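You operate a simulated robot arm through the tools that you are given. There is no shell and no other tool.

The job below is to be done with a simulated robot arm. You get a single attempt, and the scene is never put back.

JOB
Set the controls near the mesh shelf of the trolley. At the end: the yellow-grip hold-down is set to down; the orange-grip hold-down is set to down; the lime-grip hold-down is set to down; the grey-grip hold-down is set to down; whatever was shut is shut again. Leave all else as you found it, and nothing knocked over. The yellow-grip hold-down goes to its stop. The lime-grip hold-down goes to its stop. The orange-grip hold-down goes to its stop. The grey-grip hold-down goes to its stop.

The check looks at the end state, three seconds after you hand in, the way a careful person would. Anything else that was tipped, shoved, dropped, spilled or broken makes it a failure.

ROBOT AND FRAMES
A 7-joint arm with a two-finger parallel gripper, fixed in place. Base frame: the origin is at the foot of the arm, x ahead of it, y to its left, z up. Units: mm, rad, N and s.
Its first joint turns from -2.897 to 2.897 rad. Payload 4.4 kg.
Tool frame: the origin (TCP) lies between the finger pads and is the grasp point; the fingertips stand 23 mm ahead of it; z points along the fingers, y is the line along which they close. The gripper opens to 94 mm. The fingers are 38 mm wide and 10 mm thick; the gripper's body (54 by 96 mm) begins 39 mm behind the TCP.
Orientation is that of the tool frame in the base frame, as a unit quaternion [w, x, y, z]. With the fingers straight down and closing along the base's y, the tool's x points along the base's -x, its y along +y and its z along -z.

CONTROLS
- The arm moves only by the tool drive_tool. Its argument "increments" is a list of rows, each an object of numbers (a shift or turn left out is 0, a gripper value left out holds the last): "jaw": the closure in counts, from 0 (fully open) to 255 (shut); "tx", "ty", "tz": the shift along the tool's x, y, z in mm; "wx", "wy", "wz": the turn, a rotation vector about the tool's x, y, z in rad. In form: [{"jaw": .., "tx": .., "ty": .., "tz": .., "wx": .., "wy": .., "wz": ..}, ...]. A call has 1 to 20 rows; each row shifts and turns the commanded pose from where the row before left it, along the tool's axes as they then stand. Each row takes 0.2 s and may step no farther than 50 mm and 0.15 rad from the row before; otherwise, or with a gripper value out of range, the whole call is refused. A pose out of reach is approached as far as the arm can. The call stops where the force on the tool passes 40 N (or 10 N more than at its start, if that is more) or the arm is blocked; 0.2 s more then pass. Each finger travels about 72 mm/s and halts on what it meets, pressing with about 24 N; the grip force reading is that of the motor and also rises with nothing between the fingers. The clock runs only during rows and for 0.2 s after the last one: add rows that do not move to give the fingers time. It gives the time, the measured TCP pose, the force on the tool (base axes), the opening and the grip force at its end, in the units of the frame above (readings bear some noise), with the torque about the TCP (base axes, N m) and any sound that the robot's microphone picked up, and new pictures: "pictures" is both (left out), scene, wrist or none.
- Cameras (640 x 400 px; columns grow to the right, rows downward): "scene" is fixed at [51.1, -503.1, 1477.5]; the picture's right is [0.37, -0.93, 0.00], its down [-0.45, -0.18, -0.88] and it looks along [0.82, 0.32, -0.48] (base axes); focal length 320 px, centre (320, 200). "wrist" rides on the gripper at [86, 16, -74] in the tool frame; the picture's right is [-0.18, 0.98, 0.00], its down [-0.58, -0.11, -0.81] and it looks along [-0.79, -0.15, 0.59] (tool axes); focal length 243 px, centre (320, 200). There is no depth. A picture from a camera that has moved, and an enlarged one, comes with that camera's place and axes in the base frame and with its lens.
- zoom(camera, box): a new picture of the part [left, top, right, bottom] of that camera's present view, enlarged. No time passes.
- hand_in(): hands the job in; it is judged then, once.

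Places have to be worked out from the pictures, the camera data and where the tool is seen. Open the gripper and draw the arm clear of the work before you hand the job in, unless the task says otherwise.

The tools are called after ">>>" as name(argument=value, ...) on one line, values as JSON. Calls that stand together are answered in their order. drive_tool: Moves the arm, as the interface text tells. Its arguments: {"type":"object","properties":{"increments":{"type":"array","items":{"type":"object","properties":{"jaw":{"type":"number"},"tx":{"type":"number"},"ty":{"type":"number"},"tz":{"type":"number"},"wx":{"type":"number"},"wy":{"type":"number"},"wz":{"type":"number"}}}},"pictures":{"type":"string","enum":["both","scene","wrist","none"]}},"required":["increments"]} The other tools are called the same way: zoom (camera, box) takes an enlarged picture of a part of a camera's view; hand_in () hands the job in.

At the start:

```text
t: 0.0
ee_pos: [706.9, -74.0, 1260.6]
tool_rot: [0.0, 0.0, 1.0, 0.0]
wrist_force: [-0.1, -0.5, 0.5]
ft_torque: [-0.01, 0.01, -0.02]
finger_gap: 94.1
gripper_force: 0.0
```

scene: 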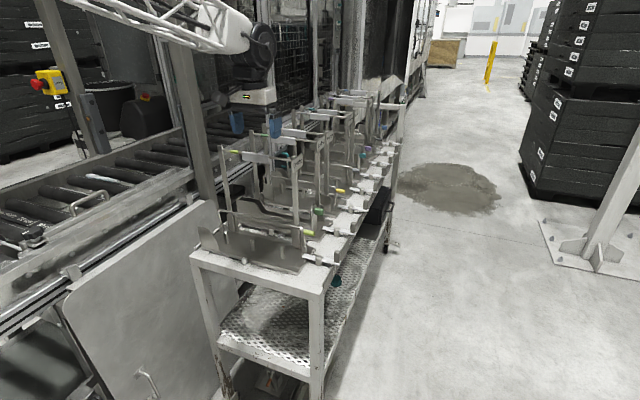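
wrist: 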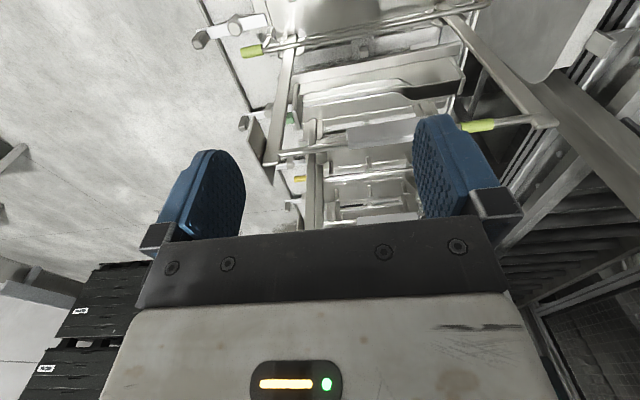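

I'll begin by enlarging the views to find the hold-downs and their grips; nothing is moved yet.

>>> zoom(camera="scene", box=[180, 80, 420, 230])

>>> zoom(camera="scene", box=[180, 170, 340, 270])

>>> zoom(camera="wrist", box=[180, 0, 560, 240])

```text
2.67 times, centred on (300, 155) of scene
camera zoom: at [51.1, -503.1, 1477.5], right [0.37, -0.93, 0.0], down [-0.45, -0.18, -0.88], along [0.82, 0.32, -0.48], focal length 854 px, centre (373, 320)
```

zoom: 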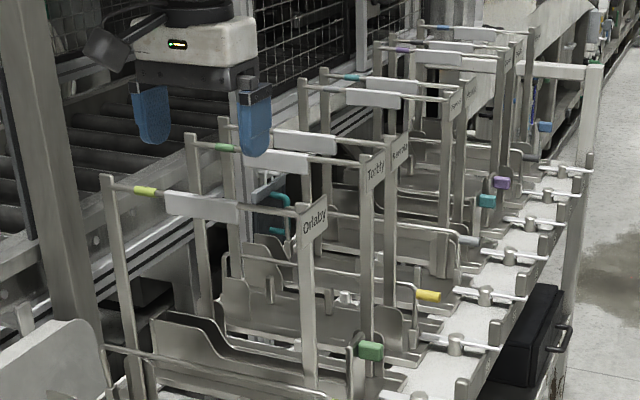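

```text
4.00 times, centred on (260, 220) of scene
camera zoom: at [51.1, -503.1, 1477.5], right [0.37, -0.93, 0.0], down [-0.45, -0.18, -0.88], along [0.82, 0.32, -0.48], focal length 1281 px, centre (560, 120)
```

zoom: 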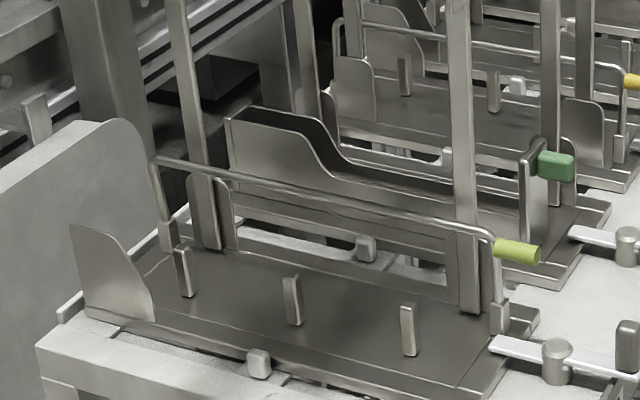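

```text
1.67 times, centred on (370, 120) of wrist
camera zoom: at [620.5, -56.6, 1335.4], right [0.18, 0.98, 0.0], down [0.58, -0.11, 0.81], along [0.79, -0.15, -0.59], focal length 404 px, centre (237, 333)
```

zoom: 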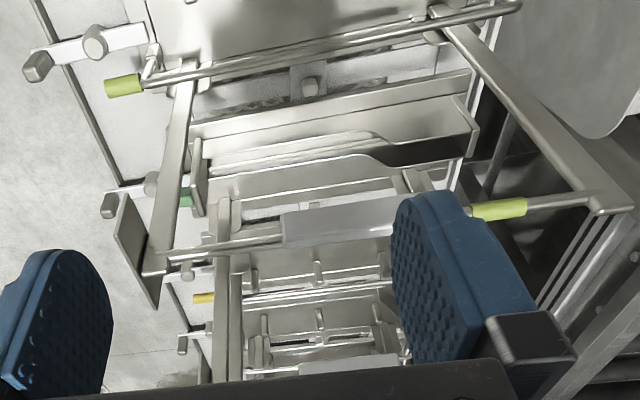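

The wrist view is upside down relative to the scene; I'll enlarge each station further to identify the grips and mechanisms.

>>> zoom(camera="scene", box=[280, 80, 420, 168])

>>> zoom(camera="scene", box=[280, 140, 410, 220])

>>> zoom(camera="scene", box=[215, 130, 325, 200])

>>> zoom(camera="scene", box=[180, 230, 420, 400])

>>> zoom(camera="wrist", box=[260, 110, 440, 225])

```text
4.55 times, centred on (350, 124) of scene
camera zoom: at [51.1, -503.1, 1477.5], right [0.37, -0.93, 0.0], down [-0.45, -0.18, -0.88], along [0.82, 0.32, -0.48], focal length 1456 px, centre (184, 546)
```

zoom: 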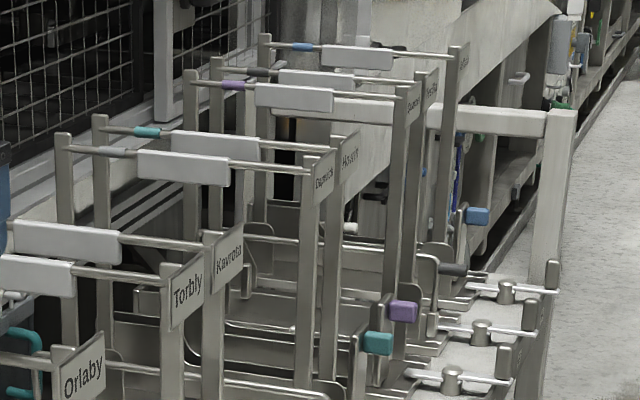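

```text
4.92 times, centred on (345, 180) of scene
camera zoom: at [51.1, -503.1, 1477.5], right [0.37, -0.93, 0.0], down [-0.45, -0.18, -0.88], along [0.82, 0.32, -0.48], focal length 1577 px, centre (197, 298)
```

zoom: 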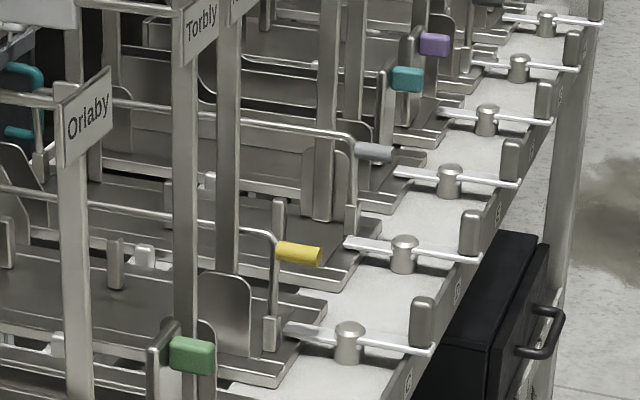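

```text
5.71 times, centred on (270, 165) of scene
camera zoom: at [51.1, -503.1, 1477.5], right [0.37, -0.93, 0.0], down [-0.45, -0.18, -0.88], along [0.82, 0.32, -0.48], focal length 1830 px, centre (606, 400)
```

zoom: 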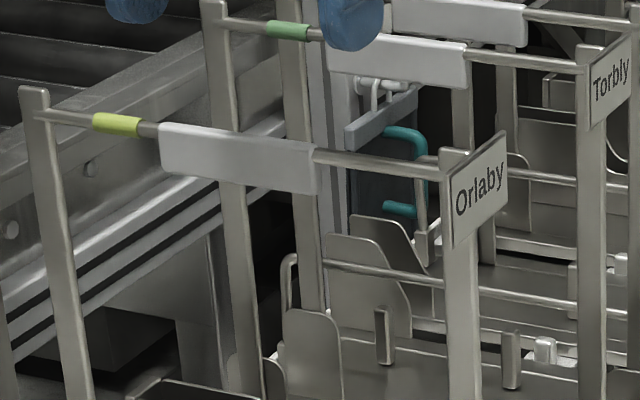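

```text
2.35 times, centred on (300, 315) of scene
camera zoom: at [51.1, -503.1, 1477.5], right [0.37, -0.93, 0.0], down [-0.45, -0.18, -0.88], along [0.82, 0.32, -0.48], focal length 754 px, centre (367, -71)
```

zoom: 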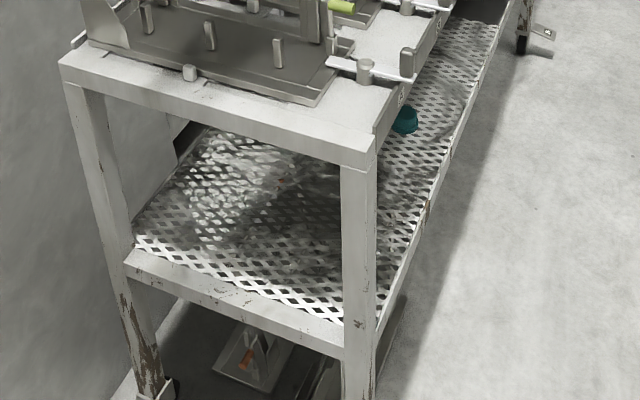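

```text
3.48 times, centred on (350, 168) of wrist
camera zoom: at [620.5, -56.6, 1335.4], right [0.18, 0.98, 0.0], down [0.58, -0.11, 0.81], along [0.79, -0.15, -0.59], focal length 844 px, centre (216, 313)
```

zoom: 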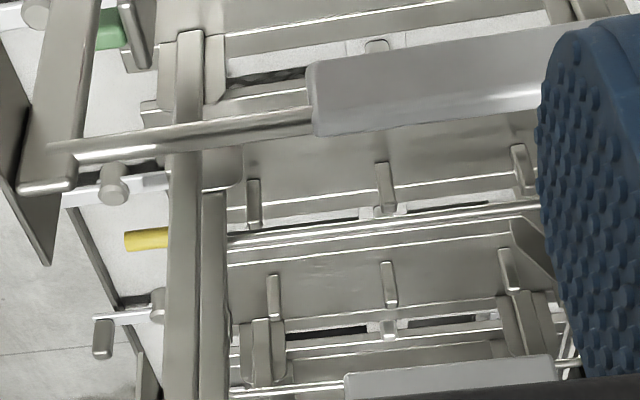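

Triangulating from both views, the lime grip is near (764, -190, 937) and the yellow near (1061, -190, 940), with tall frames up to about z 1160. I'll lift and shift to the right side for a better view of the row.

>>> drive_tool(increments=[{"jaw": 0, "tz": -40}, {"tz": -40}, {"tz": -40}, {"ty": -40, "tz": -20}, {"ty": -40}, {"ty": -40}, {"ty": -40}, {"ty": -40}, {"ty": -40}, {}], pictures="both")

```text
t: 2.2
ee_pos: [708.7, -312.2, 1401.2]
tool_rot: [0.001, 0.0, 1.0, 0.0]
wrist_force: [0.2, -0.2, -0.2]
ft_torque: [0.0, 0.0, -0.01]
finger_gap: 94.1
gripper_force: 0.0
camera wrist: at [623.1, -295.9, 1476.0], right [0.18, 0.98, 0.0], down [0.58, -0.11, 0.81], along [0.79, -0.15, -0.59], focal length 243 px, centre (320, 200)
```

scene: 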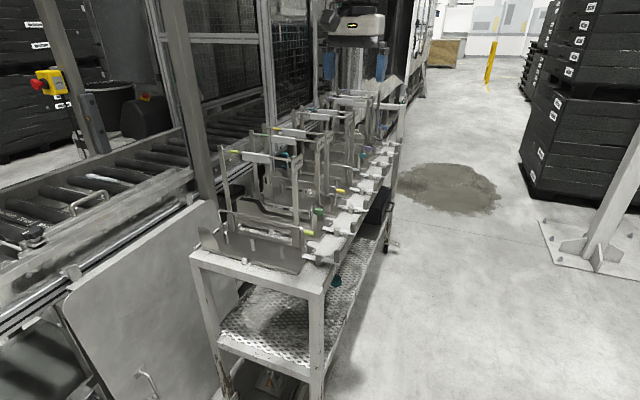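
wrist: 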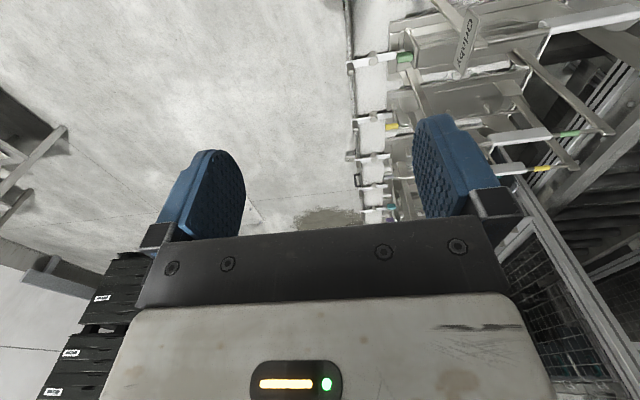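

The arm moved freely; the third frame's sleeve appears yellow too. I'll zoom into the stations in this unobstructed view.

>>> zoom(camera="scene", box=[220, 85, 340, 160])

>>> zoom(camera="scene", box=[310, 85, 410, 148])

>>> zoom(camera="wrist", box=[330, 0, 640, 195])

>>> zoom(camera="scene", box=[0, 160, 240, 310])

>>> zoom(camera="scene", box=[60, 250, 300, 400])

```text
5.33 times, centred on (280, 122) of scene
camera zoom: at [51.1, -503.1, 1477.5], right [0.37, -0.93, 0.0], down [-0.45, -0.18, -0.88], along [0.82, 0.32, -0.48], focal length 1708 px, centre (533, 613)
```

zoom: 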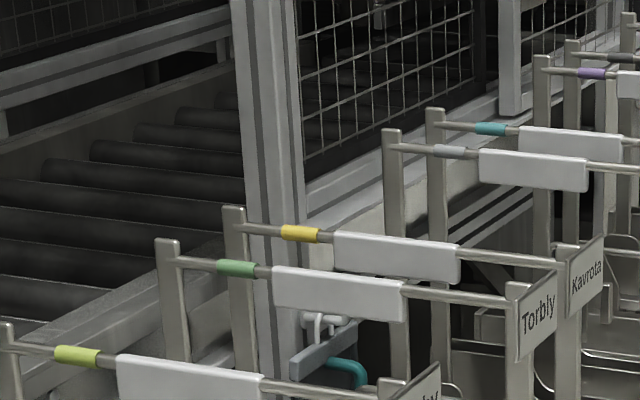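

```text
6.35 times, centred on (360, 116) of scene
camera zoom: at [51.1, -503.1, 1477.5], right [0.37, -0.93, 0.0], down [-0.45, -0.18, -0.88], along [0.82, 0.32, -0.48], focal length 2034 px, centre (66, 730)
```

zoom: 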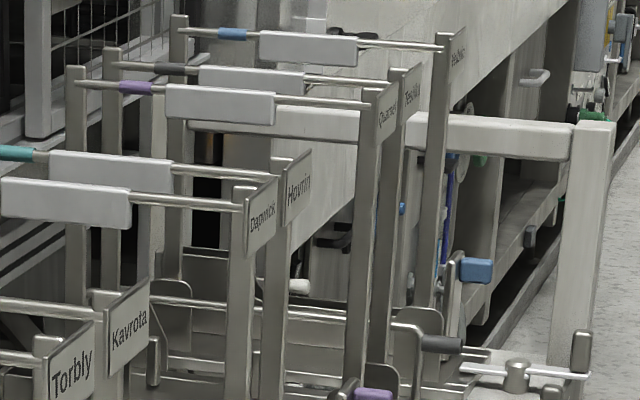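

```text
2.05 times, centred on (485, 98) of wrist
camera zoom: at [623.1, -295.9, 1476.0], right [0.18, 0.98, 0.0], down [0.58, -0.11, 0.81], along [0.79, -0.15, -0.59], focal length 498 px, centre (-18, 410)
```

zoom: 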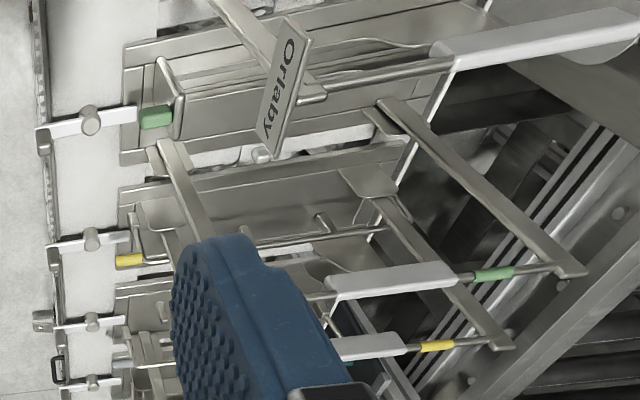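

```text
2.67 times, centred on (120, 235) of scene
camera zoom: at [51.1, -503.1, 1477.5], right [0.37, -0.93, 0.0], down [-0.45, -0.18, -0.88], along [0.82, 0.32, -0.48], focal length 854 px, centre (853, 107)
```

zoom: 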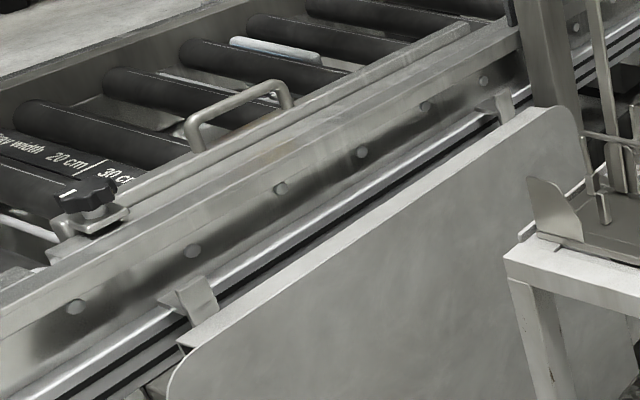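

```text
2.67 times, centred on (180, 325) of scene
camera zoom: at [51.1, -503.1, 1477.5], right [0.37, -0.93, 0.0], down [-0.45, -0.18, -0.88], along [0.82, 0.32, -0.48], focal length 854 px, centre (693, -133)
```

zoom: 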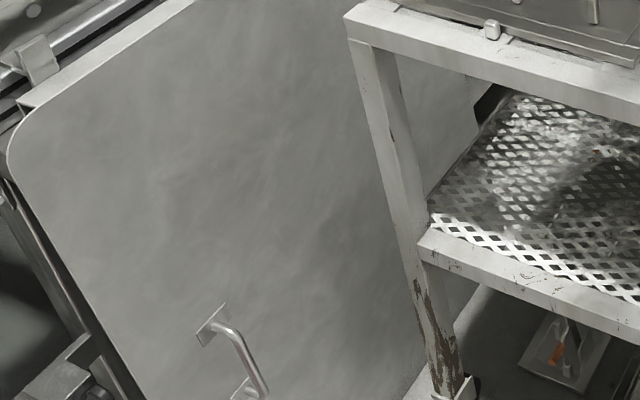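

The row holds lime, green, yellow, grey, teal, purple, dark grey and blue stations; no orange is seen yet. I'll turn the wrist so its camera looks from the aisle side toward the trolley.

>>> drive_tool(increments=[{"wz": -0.14, "ty": -20}, {"wz": -0.14}, {"wz": -0.14}, {"wz": -0.14}, {"wz": -0.14}, {"wz": -0.14}, {"wz": -0.14}, {"wz": -0.14}, {"wz": -0.14}, {"wz": -0.14}, {"wz": -0.17079632679}, {}], pictures="both")

```text
refused: row 11 steps farther than a row can; nothing moved
```

I'll repeat the turn within the per-row limit.

>>> drive_tool(increments=[{"wz": -0.1428, "ty": -20}, {"wz": -0.1428}, {"wz": -0.1428}, {"wz": -0.1428}, {"wz": -0.1428}, {"wz": -0.1428}, {"wz": -0.1428}, {"wz": -0.1428}, {"wz": -0.1428}, {"wz": -0.1428}, {"wz": -0.1428}, {}], pictures="both")

```text
t: 4.8
ee_pos: [707.6, -333.5, 1400.9]
tool_rot: [0.0, 0.708, -0.706, 0.0]
wrist_force: [0.2, -0.3, -0.3]
ft_torque: [0.0, 0.0, 0.0]
finger_gap: 94.2
gripper_force: 0.0
camera wrist: at [691.2, -419.1, 1475.4], right [-0.98, 0.18, 0.0], down [0.11, 0.58, 0.81], along [0.15, 0.79, -0.59], focal length 243 px, centre (320, 200)
```

scene: 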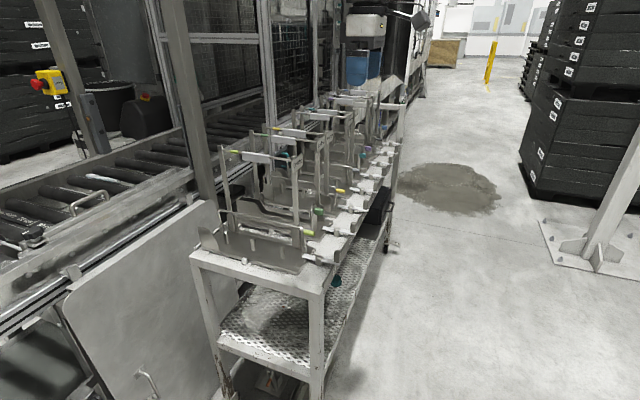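
wrist: 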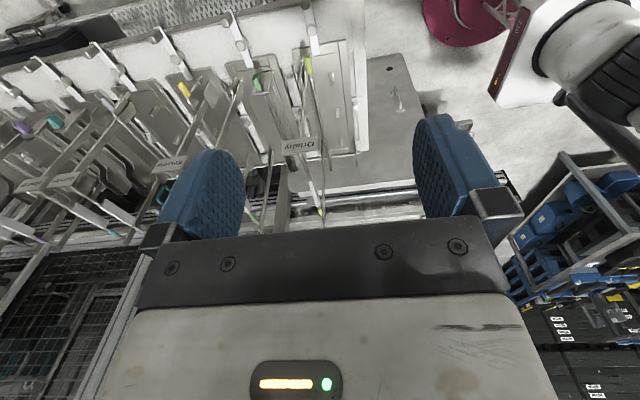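

This view, upside down, shows the stations' right-hand ends from the aisle. I'll enlarge it.

>>> zoom(camera="wrist", box=[200, 0, 380, 112])

>>> zoom(camera="wrist", box=[100, 0, 280, 112])

>>> zoom(camera="wrist", box=[0, 0, 180, 112])

>>> zoom(camera="wrist", box=[0, 90, 240, 240])

>>> zoom(camera="wrist", box=[220, 60, 440, 240])

```text
3.56 times, centred on (290, 56) of wrist
camera zoom: at [691.2, -419.1, 1475.4], right [-0.98, 0.18, 0.0], down [0.11, 0.58, 0.81], along [0.15, 0.79, -0.59], focal length 863 px, centre (427, 712)
```

zoom: 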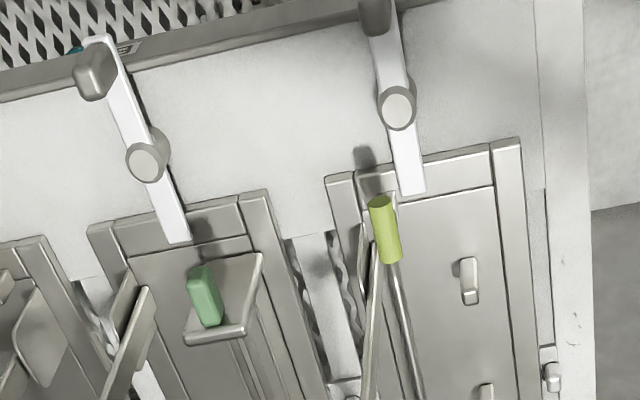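

```text
3.56 times, centred on (190, 56) of wrist
camera zoom: at [691.2, -419.1, 1475.4], right [-0.98, 0.18, 0.0], down [0.11, 0.58, 0.81], along [0.15, 0.79, -0.59], focal length 863 px, centre (782, 712)
```

zoom: 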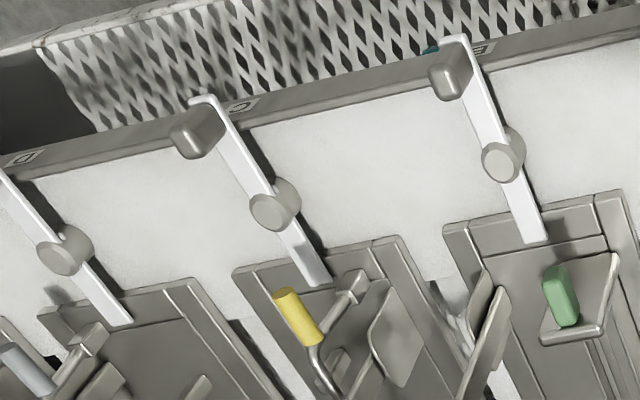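

```text
3.56 times, centred on (90, 56) of wrist
camera zoom: at [691.2, -419.1, 1475.4], right [-0.98, 0.18, 0.0], down [0.11, 0.58, 0.81], along [0.15, 0.79, -0.59], focal length 863 px, centre (1138, 712)
```

zoom: 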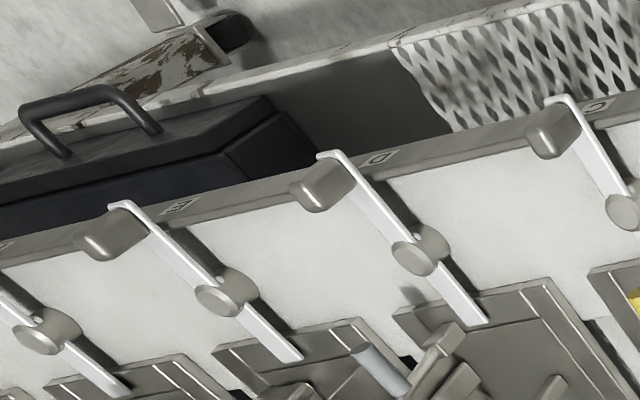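

```text
2.67 times, centred on (120, 165) of wrist
camera zoom: at [691.2, -419.1, 1475.4], right [-0.98, 0.18, 0.0], down [0.11, 0.58, 0.81], along [0.15, 0.79, -0.59], focal length 647 px, centre (853, 293)
```

zoom: 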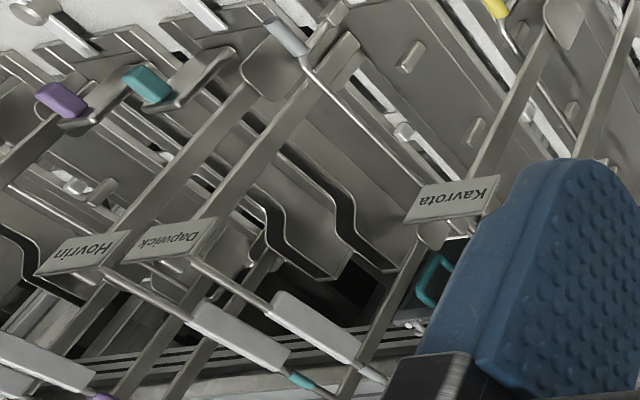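

```text
2.22 times, centred on (330, 150) of wrist
camera zoom: at [691.2, -419.1, 1475.4], right [-0.98, 0.18, 0.0], down [0.11, 0.58, 0.81], along [0.15, 0.79, -0.59], focal length 539 px, centre (298, 311)
```

zoom: 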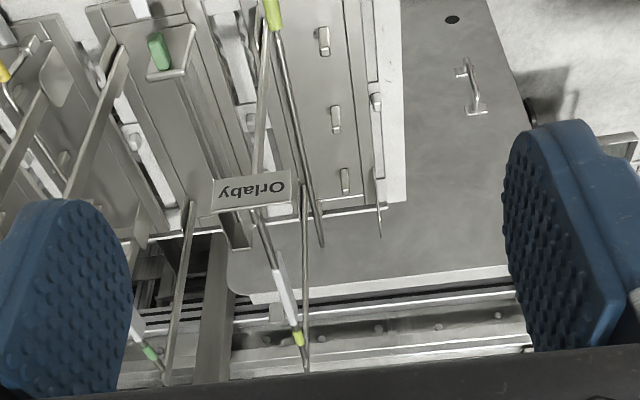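

No orange grip among these stations, so I'll check the orange spots in the scene view and the hidden areas.

>>> zoom(camera="scene", box=[100, 70, 190, 126])

>>> zoom(camera="scene", box=[220, 340, 316, 400])

>>> zoom(camera="wrist", box=[420, 0, 640, 137])

>>> zoom(camera="wrist", box=[0, 190, 160, 290])

>>> zoom(camera="scene", box=[0, 40, 120, 115])

```text
7.11 times, centred on (145, 98) of scene
camera zoom: at [51.1, -503.1, 1477.5], right [0.37, -0.93, 0.0], down [-0.45, -0.18, -0.88], along [0.82, 0.32, -0.48], focal length 2278 px, centre (1564, 925)
```

zoom: 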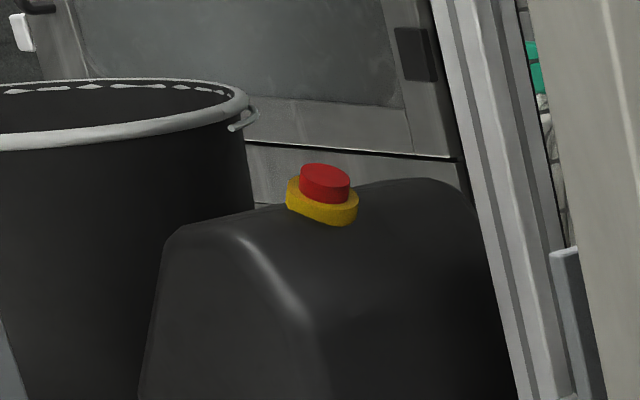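

```text
6.67 times, centred on (268, 370) of scene
camera zoom: at [51.1, -503.1, 1477.5], right [0.37, -0.93, 0.0], down [-0.45, -0.18, -0.88], along [0.82, 0.32, -0.48], focal length 2135 px, centre (667, -933)
```

zoom: 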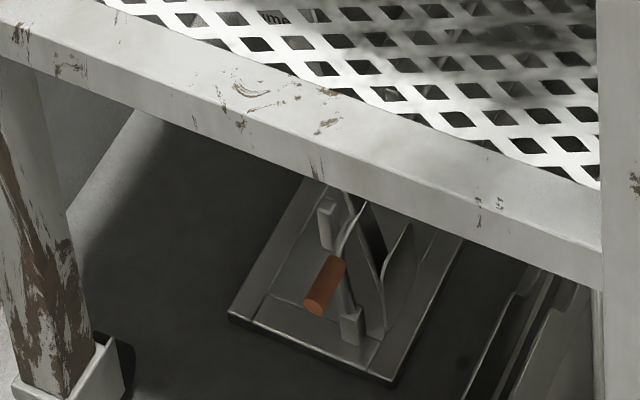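

```text
2.91 times, centred on (530, 68) of wrist
camera zoom: at [691.2, -419.1, 1475.4], right [-0.98, 0.18, 0.0], down [0.11, 0.58, 0.81], along [0.15, 0.79, -0.59], focal length 706 px, centre (-291, 582)
```

zoom: 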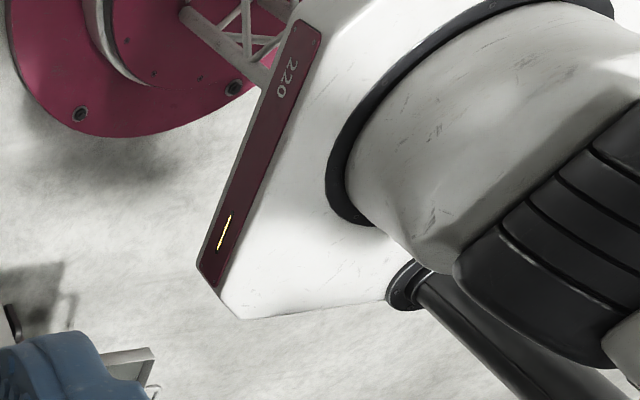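

```text
4.00 times, centred on (80, 240) of wrist
camera zoom: at [691.2, -419.1, 1475.4], right [-0.98, 0.18, 0.0], down [0.11, 0.58, 0.81], along [0.15, 0.79, -0.59], focal length 970 px, centre (1280, 40)
```

zoom: 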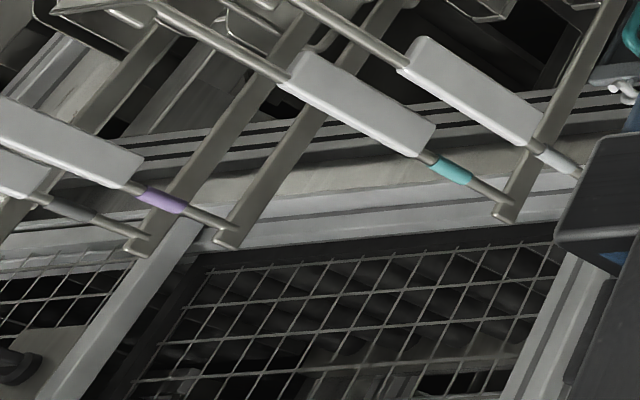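

```text
5.33 times, centred on (60, 78) of scene
camera zoom: at [51.1, -503.1, 1477.5], right [0.37, -0.93, 0.0], down [-0.45, -0.18, -0.88], along [0.82, 0.32, -0.48], focal length 1708 px, centre (1707, 853)
```

zoom: 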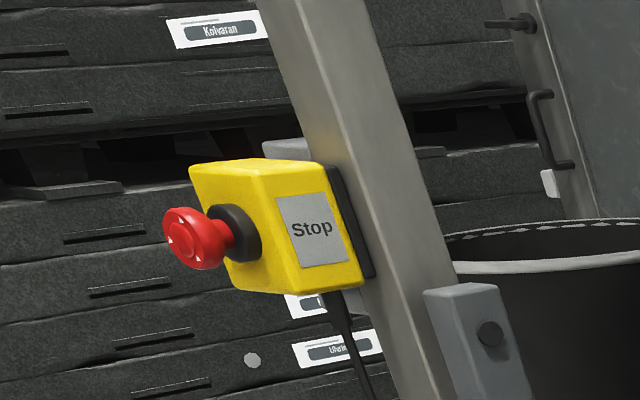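

The orange grip turns out to be on a small station below the mesh shelf, low down near the trolley's front end. I'll lower the wrist camera on the aisle side to study the lime mechanism and its white turn-latch up close.

>>> drive_tool(increments=[{"tz": 45}, {"tz": 45}, {"tz": 45}, {"tz": 45}, {}], pictures="both")

```text
t: 6.0
ee_pos: [709.3, -334.4, 1219.7]
tool_rot: [0.0, -0.707, 0.707, 0.0]
wrist_force: [-0.1, 0.5, 0.3]
ft_torque: [0.05, -0.01, 0.02]
finger_gap: 94.0
gripper_force: 0.0
camera wrist: at [692.3, -420.3, 1295.7], right [-0.98, 0.18, 0.0], down [0.11, 0.58, 0.81], along [0.15, 0.79, -0.59], focal length 243 px, centre (320, 200)
```

scene: 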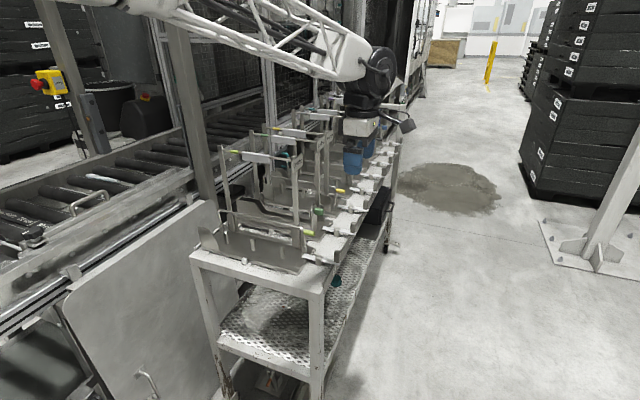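
wrist: 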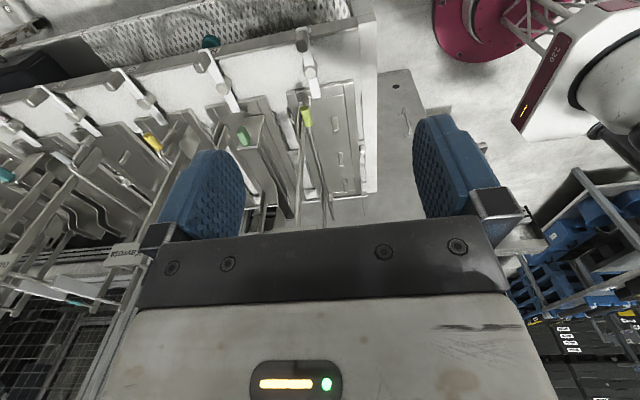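

Clear so far; I'll go down another 130 mm for a closer look.

>>> drive_tool(increments=[{"tz": 45}, {"tz": 45}, {"tz": 40}, {}], pictures="both")

>>> zoom(camera="wrist", box=[230, 20, 430, 145])

>>> zoom(camera="wrist", box=[80, 20, 280, 145])

>>> zoom(camera="wrist", box=[0, 60, 200, 185])

```text
t: 7.0
ee_pos: [709.5, -333.1, 1092.0]
tool_rot: [-0.001, -0.707, 0.707, 0.0]
wrist_force: [0.5, 0.0, -0.1]
ft_torque: [0.0, 0.01, 0.0]
finger_gap: 94.1
gripper_force: 0.1
camera wrist: at [692.9, -419.2, 1166.6], right [-0.98, 0.18, 0.0], down [0.11, 0.58, 0.81], along [0.15, 0.79, -0.59], focal length 243 px, centre (320, 200)
```

scene: 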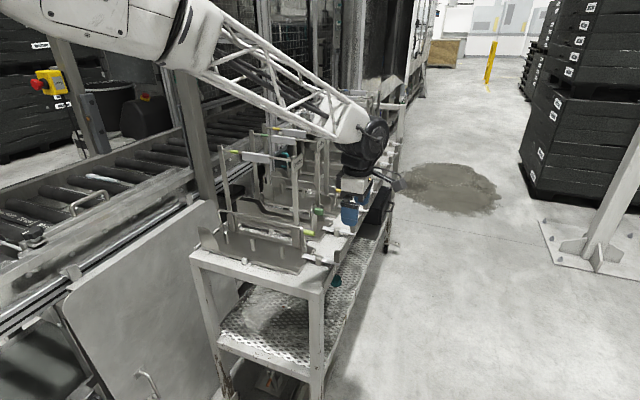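
wrist: 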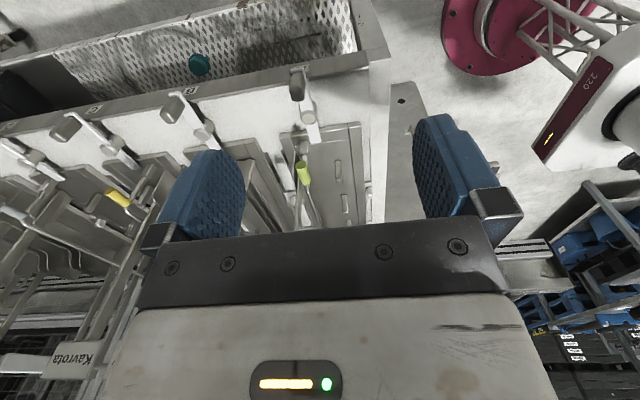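

```text
3.20 times, centred on (330, 82) of wrist
camera zoom: at [692.9, -419.2, 1166.6], right [-0.98, 0.18, 0.0], down [0.11, 0.58, 0.81], along [0.15, 0.79, -0.59], focal length 776 px, centre (288, 576)
```

zoom: 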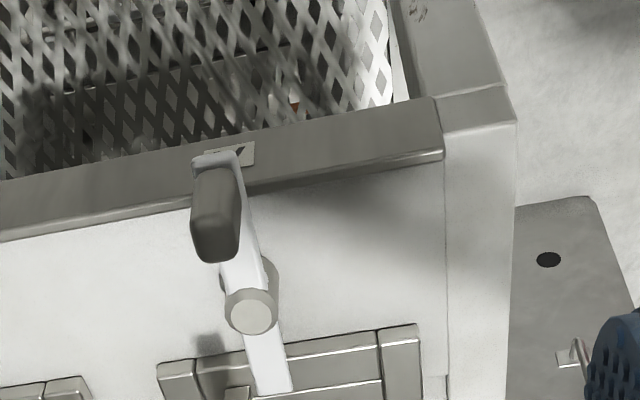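

```text
3.20 times, centred on (180, 82) of wrist
camera zoom: at [692.9, -419.2, 1166.6], right [-0.98, 0.18, 0.0], down [0.11, 0.58, 0.81], along [0.15, 0.79, -0.59], focal length 776 px, centre (768, 576)
```

zoom: 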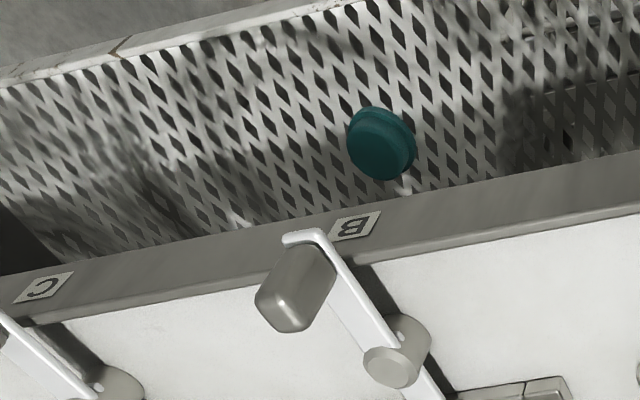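

```text
3.20 times, centred on (100, 122) of wrist
camera zoom: at [692.9, -419.2, 1166.6], right [-0.98, 0.18, 0.0], down [0.11, 0.58, 0.81], along [0.15, 0.79, -0.59], focal length 776 px, centre (1024, 448)
```

zoom: 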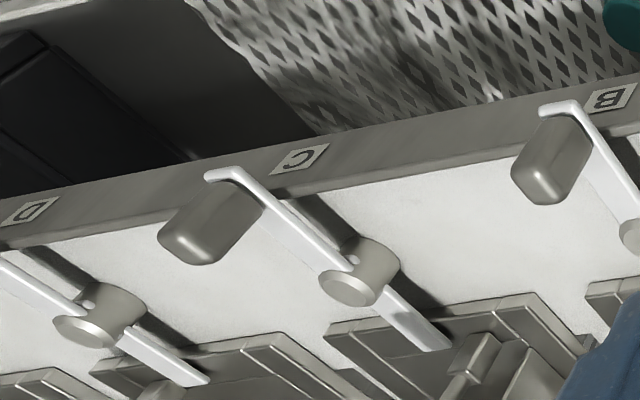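

The white bars with the upright dark blocks look like turn-latches (labelled A, B, C, D) whose inner ends lie by the bail brackets. Zooming on the lime bracket itself.

>>> zoom(camera="wrist", box=[240, 90, 400, 190])

>>> zoom(camera="wrist", box=[60, 120, 190, 201])

>>> zoom(camera="scene", box=[190, 190, 350, 290])

```text
4.00 times, centred on (320, 140) of wrist
camera zoom: at [692.9, -419.2, 1166.6], right [-0.98, 0.18, 0.0], down [0.11, 0.58, 0.81], along [0.15, 0.79, -0.59], focal length 970 px, centre (320, 440)
```

zoom: 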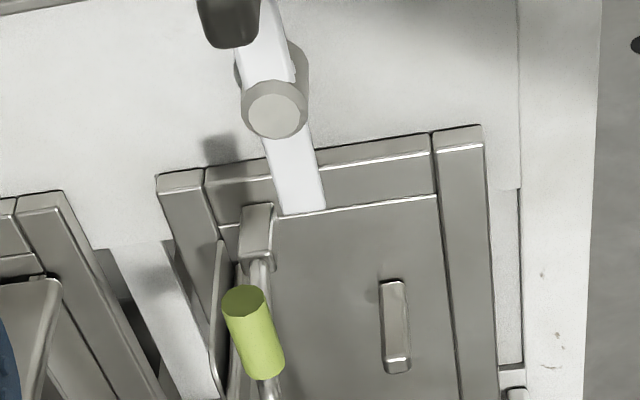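

```text
4.92 times, centred on (125, 160) of wrist
camera zoom: at [692.9, -419.2, 1166.6], right [-0.98, 0.18, 0.0], down [0.11, 0.58, 0.81], along [0.15, 0.79, -0.59], focal length 1194 px, centre (1280, 394)
```

zoom: 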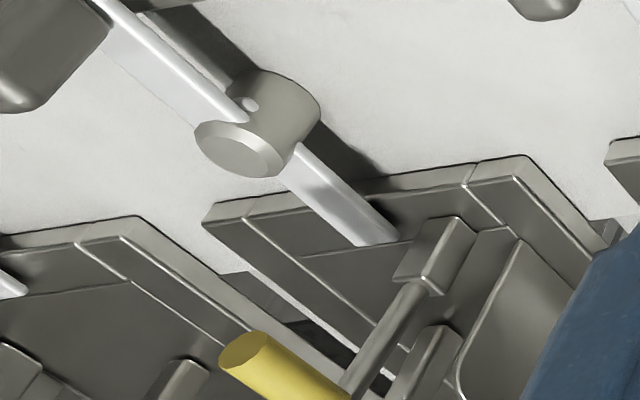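

```text
4.00 times, centred on (270, 240) of scene
camera zoom: at [51.1, -503.1, 1477.5], right [0.37, -0.93, 0.0], down [-0.45, -0.18, -0.88], along [0.82, 0.32, -0.48], focal length 1281 px, centre (520, 40)
```

zoom: 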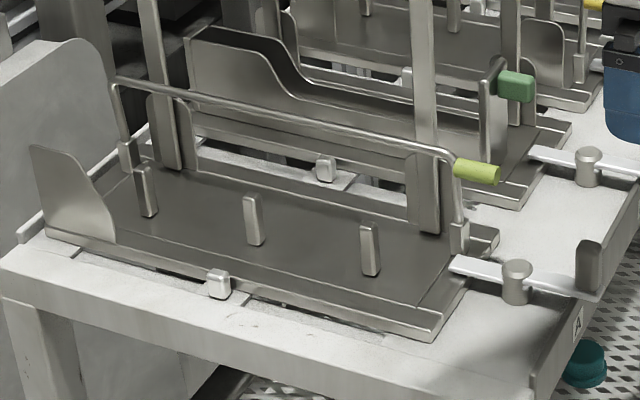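

The lime bail stands upright on two brackets and folds toward −x over its pegged tray; its grip centre triangulates to about (758, −194, 948). The latch tip seems just clear of the bail leg. I'll tilt the tool slightly away from the posts, narrow the jaws and come to a standoff above the grip.

>>> drive_tool(increments=[{"wy": -0.1167, "jaw": 130}, {"wy": -0.1167}, {"wy": -0.1167}, {"tx": -23.9, "ty": -16.2, "tz": 35.7}, {"tx": -23.9, "ty": -16.2, "tz": 35.7}, {"tx": -23.9, "ty": -16.2, "tz": 35.7}, {}], pictures="both")

```text
t: 8.6
ee_pos: [756.6, -228.8, 1015.0]
tool_rot: [-0.123, 0.697, -0.696, -0.123]
wrist_force: [0.4, 0.8, -0.3]
ft_torque: [0.0, 0.02, -0.03]
finger_gap: 46.0
gripper_force: 0.1
camera wrist: at [741.3, -336.6, 1055.9], right [-0.98, 0.17, 0.06], down [0.11, 0.27, 0.96], along [0.15, 0.95, -0.28], focal length 243 px, centre (320, 200)
```

scene: 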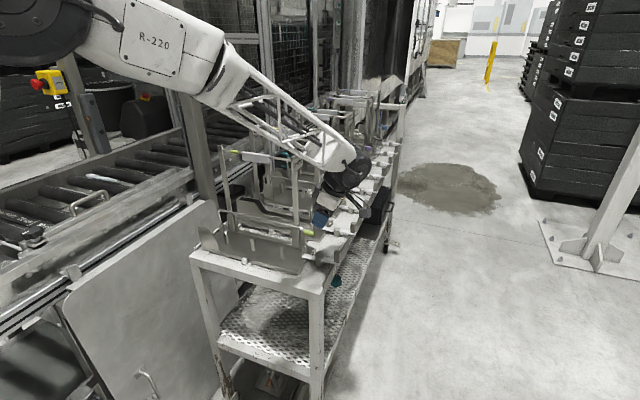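
wrist: 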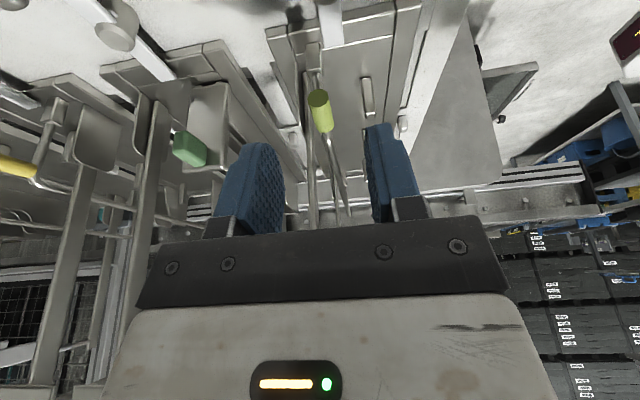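

The lime grip sits centred between the fingers, confirmed at about (760, −193, 948). I'll check the close-up before advancing.

>>> zoom(camera="wrist", box=[200, 0, 440, 150])

>>> zoom(camera="scene", box=[260, 140, 420, 240])

```text
2.67 times, centred on (320, 75) of wrist
camera zoom: at [741.3, -336.6, 1055.9], right [-0.98, 0.17, 0.06], down [0.11, 0.27, 0.96], along [0.15, 0.95, -0.28], focal length 647 px, centre (320, 533)
```

zoom: 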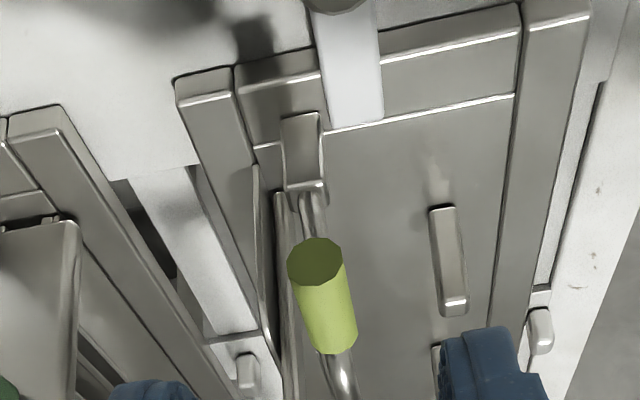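

```text
4.00 times, centred on (340, 190) of scene
camera zoom: at [51.1, -503.1, 1477.5], right [0.37, -0.93, 0.0], down [-0.45, -0.18, -0.88], along [0.82, 0.32, -0.48], focal length 1281 px, centre (240, 240)
```

zoom: 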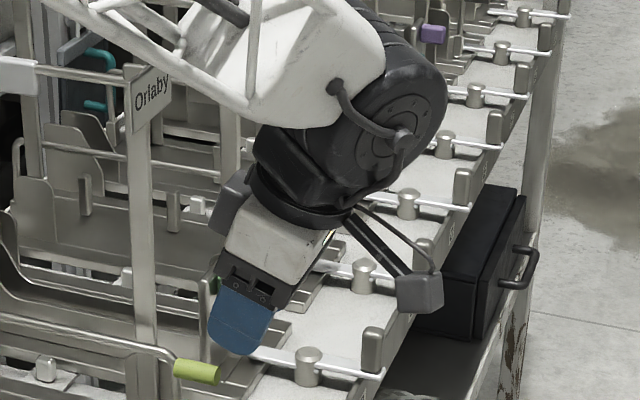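

The right post's outer edge is around y −156, leaving the fingers room. I'll advance along the tool axis to straddle the lime grip.

>>> drive_tool(increments=[{"tz": 23, "ty": -1}, {"tz": 23, "ty": -1}, {"tz": 23, "ty": -1}, {}], pictures="both")

>>> zoom(camera="wrist", box=[180, 50, 460, 225])

>>> zoom(camera="scene", box=[260, 170, 380, 245])

```text
t: 9.6
ee_pos: [757.7, -206.1, 951.4]
tool_rot: [-0.123, 0.696, -0.696, -0.123]
wrist_force: [-0.4, 0.7, -0.7]
ft_torque: [0.01, 0.01, -0.01]
finger_gap: 45.9
gripper_force: 0.2
camera wrist: at [741.8, -313.0, 990.3], right [-0.98, 0.17, 0.06], down [0.11, 0.27, 0.96], along [0.15, 0.95, -0.28], focal length 243 px, centre (320, 200)
```

scene: 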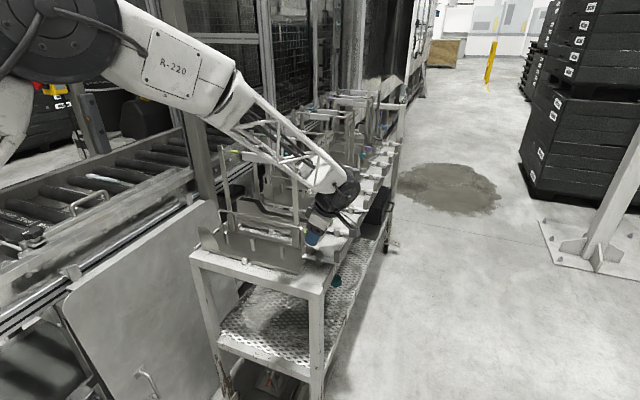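
wrist: 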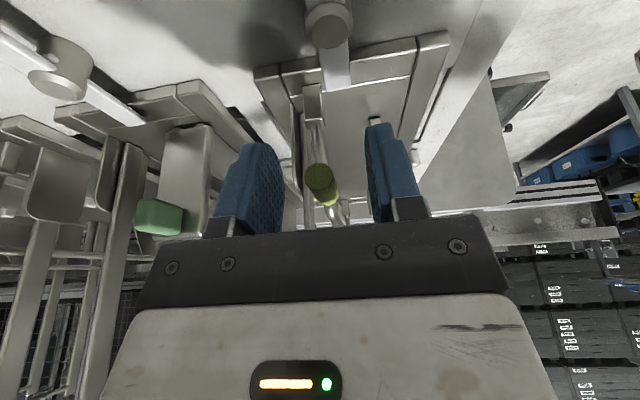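

```text
2.29 times, centred on (320, 138) of wrist
camera zoom: at [741.8, -313.0, 990.3], right [-0.98, 0.17, 0.06], down [0.11, 0.27, 0.96], along [0.15, 0.95, -0.28], focal length 555 px, centre (320, 343)
```

zoom: 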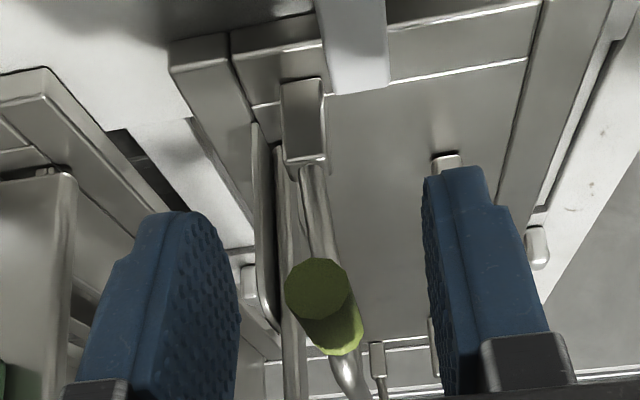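

```text
5.33 times, centred on (320, 208) of scene
camera zoom: at [51.1, -503.1, 1477.5], right [0.37, -0.93, 0.0], down [-0.45, -0.18, -0.88], along [0.82, 0.32, -0.48], focal length 1708 px, centre (320, 160)
```

zoom: 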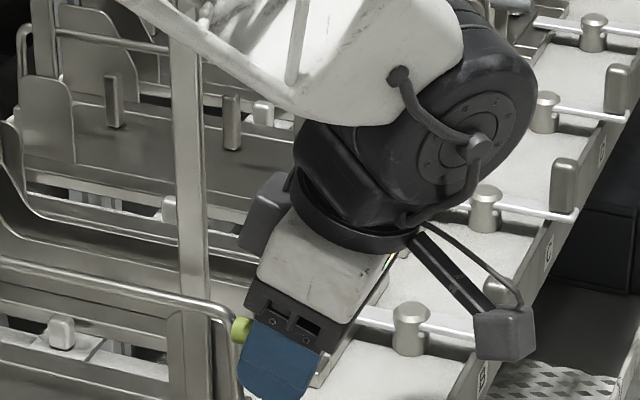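

The fingers straddle the lime grip; I estimate the bracket top near (764, −177, 894) and pivot about 68 mm below the grip. I'll push the grip gently toward −x for the first 20° and watch force and picture.

>>> drive_tool(increments=[{"tx": 0.4, "ty": 12, "tz": 1}, {"tx": 0.5, "ty": 11, "tz": 1.4}, {"tx": 0.5, "ty": 10, "tz": 1.4}, {}], pictures="both")

>>> zoom(camera="wrist", box=[180, 50, 460, 225])

>>> zoom(camera="scene", box=[190, 170, 350, 270])

```text
t: 10.6
ee_pos: [725.0, -205.5, 947.1]
tool_rot: [0.124, -0.696, 0.696, 0.123]
wrist_force: [0.1, 0.2, -0.9]
ft_torque: [0.03, -0.03, -0.01]
finger_gap: 46.0
gripper_force: 0.0
camera wrist: at [709.9, -312.7, 986.9], right [-0.98, 0.17, 0.06], down [0.11, 0.27, 0.96], along [0.15, 0.95, -0.28], focal length 243 px, centre (320, 200)
```

scene: 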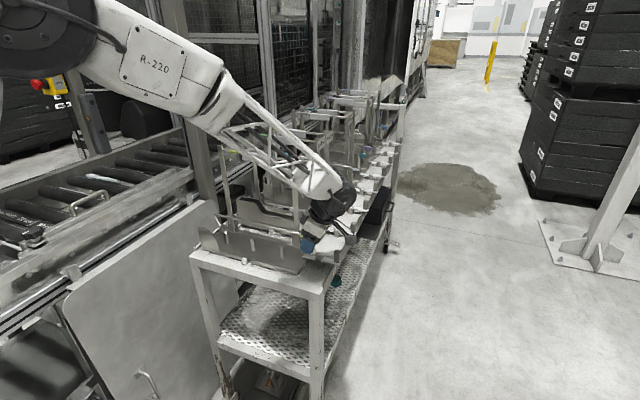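
wrist: 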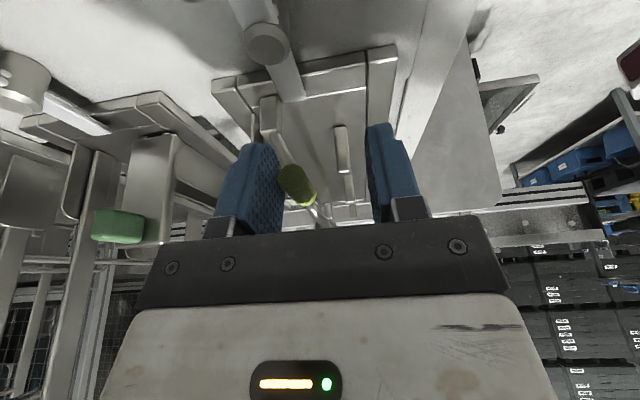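

```text
2.29 times, centred on (320, 138) of wrist
camera zoom: at [709.9, -312.7, 986.9], right [-0.98, 0.17, 0.06], down [0.11, 0.27, 0.96], along [0.15, 0.95, -0.28], focal length 555 px, centre (320, 343)
```

zoom: 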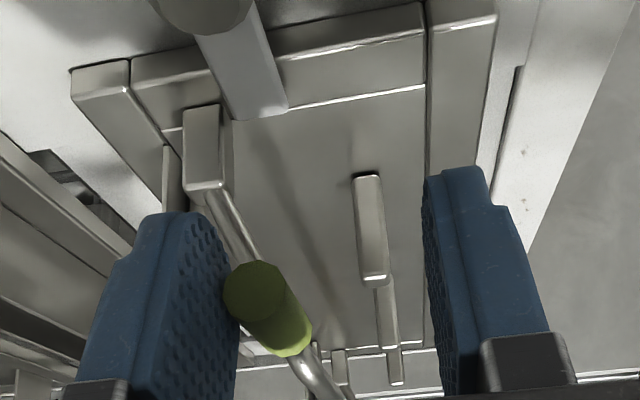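

```text
4.00 times, centred on (270, 220) of scene
camera zoom: at [51.1, -503.1, 1477.5], right [0.37, -0.93, 0.0], down [-0.45, -0.18, -0.88], along [0.82, 0.32, -0.48], focal length 1281 px, centre (520, 120)
```

zoom: 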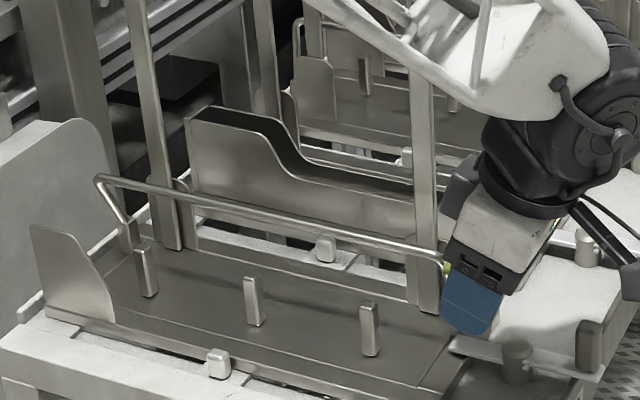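

The bail follows easily toward −x with almost no force. I'll continue the arc to about 60°.

>>> drive_tool(increments=[{"tx": 2, "ty": 10.5, "tz": 5.6}, {"tx": 2.1, "ty": 10.5, "tz": 5.7}, {"tx": 2.9, "ty": 7.5, "tz": 8}, {"tx": 2.9, "ty": 7.5, "tz": 8}, {}], pictures="both")

>>> zoom(camera="wrist", box=[180, 50, 460, 225])

>>> zoom(camera="scene", box=[190, 170, 350, 270])

```text
t: 11.8
ee_pos: [688.8, -206.2, 917.0]
tool_rot: [-0.123, 0.697, -0.696, -0.123]
wrist_force: [-0.9, 0.5, 0.3]
ft_torque: [0.02, -0.04, 0.01]
finger_gap: 46.0
gripper_force: 0.0
camera wrist: at [673.0, -312.3, 957.6], right [-0.98, 0.17, 0.06], down [0.11, 0.27, 0.96], along [0.15, 0.95, -0.28], focal length 243 px, centre (320, 200)
```

scene: 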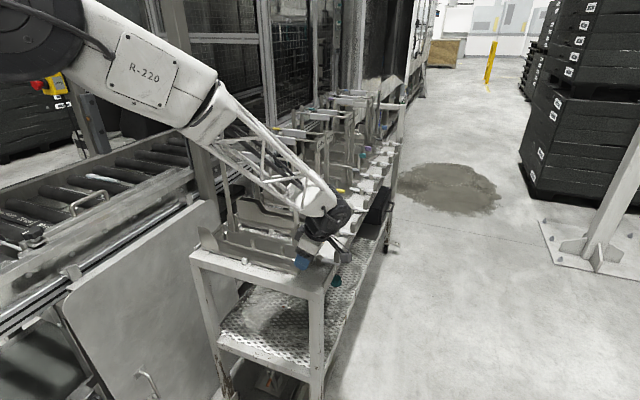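
wrist: 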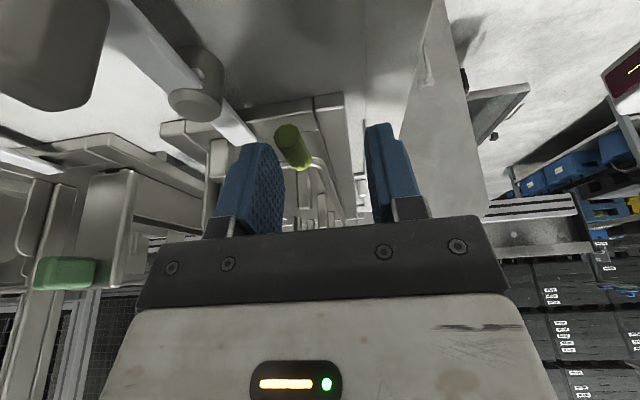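

```text
2.29 times, centred on (320, 138) of wrist
camera zoom: at [673.0, -312.3, 957.6], right [-0.98, 0.17, 0.06], down [0.11, 0.27, 0.96], along [0.15, 0.95, -0.28], focal length 555 px, centre (320, 343)
```

zoom: 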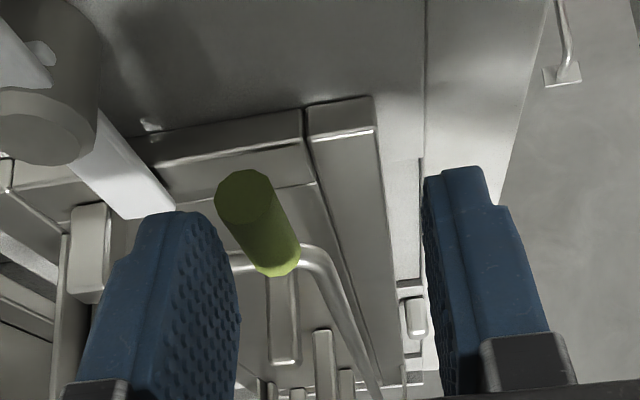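

```text
4.00 times, centred on (270, 220) of scene
camera zoom: at [51.1, -503.1, 1477.5], right [0.37, -0.93, 0.0], down [-0.45, -0.18, -0.88], along [0.82, 0.32, -0.48], focal length 1281 px, centre (520, 120)
```

zoom: 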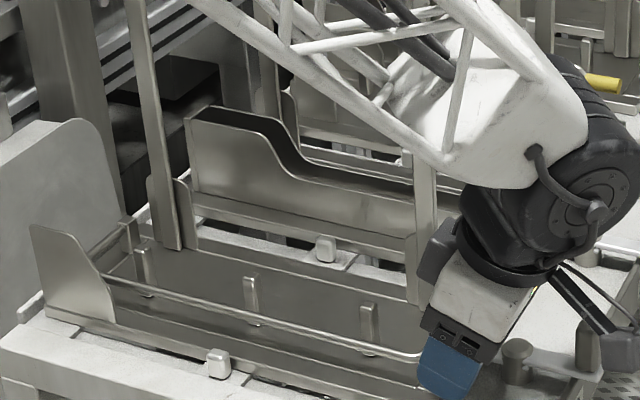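

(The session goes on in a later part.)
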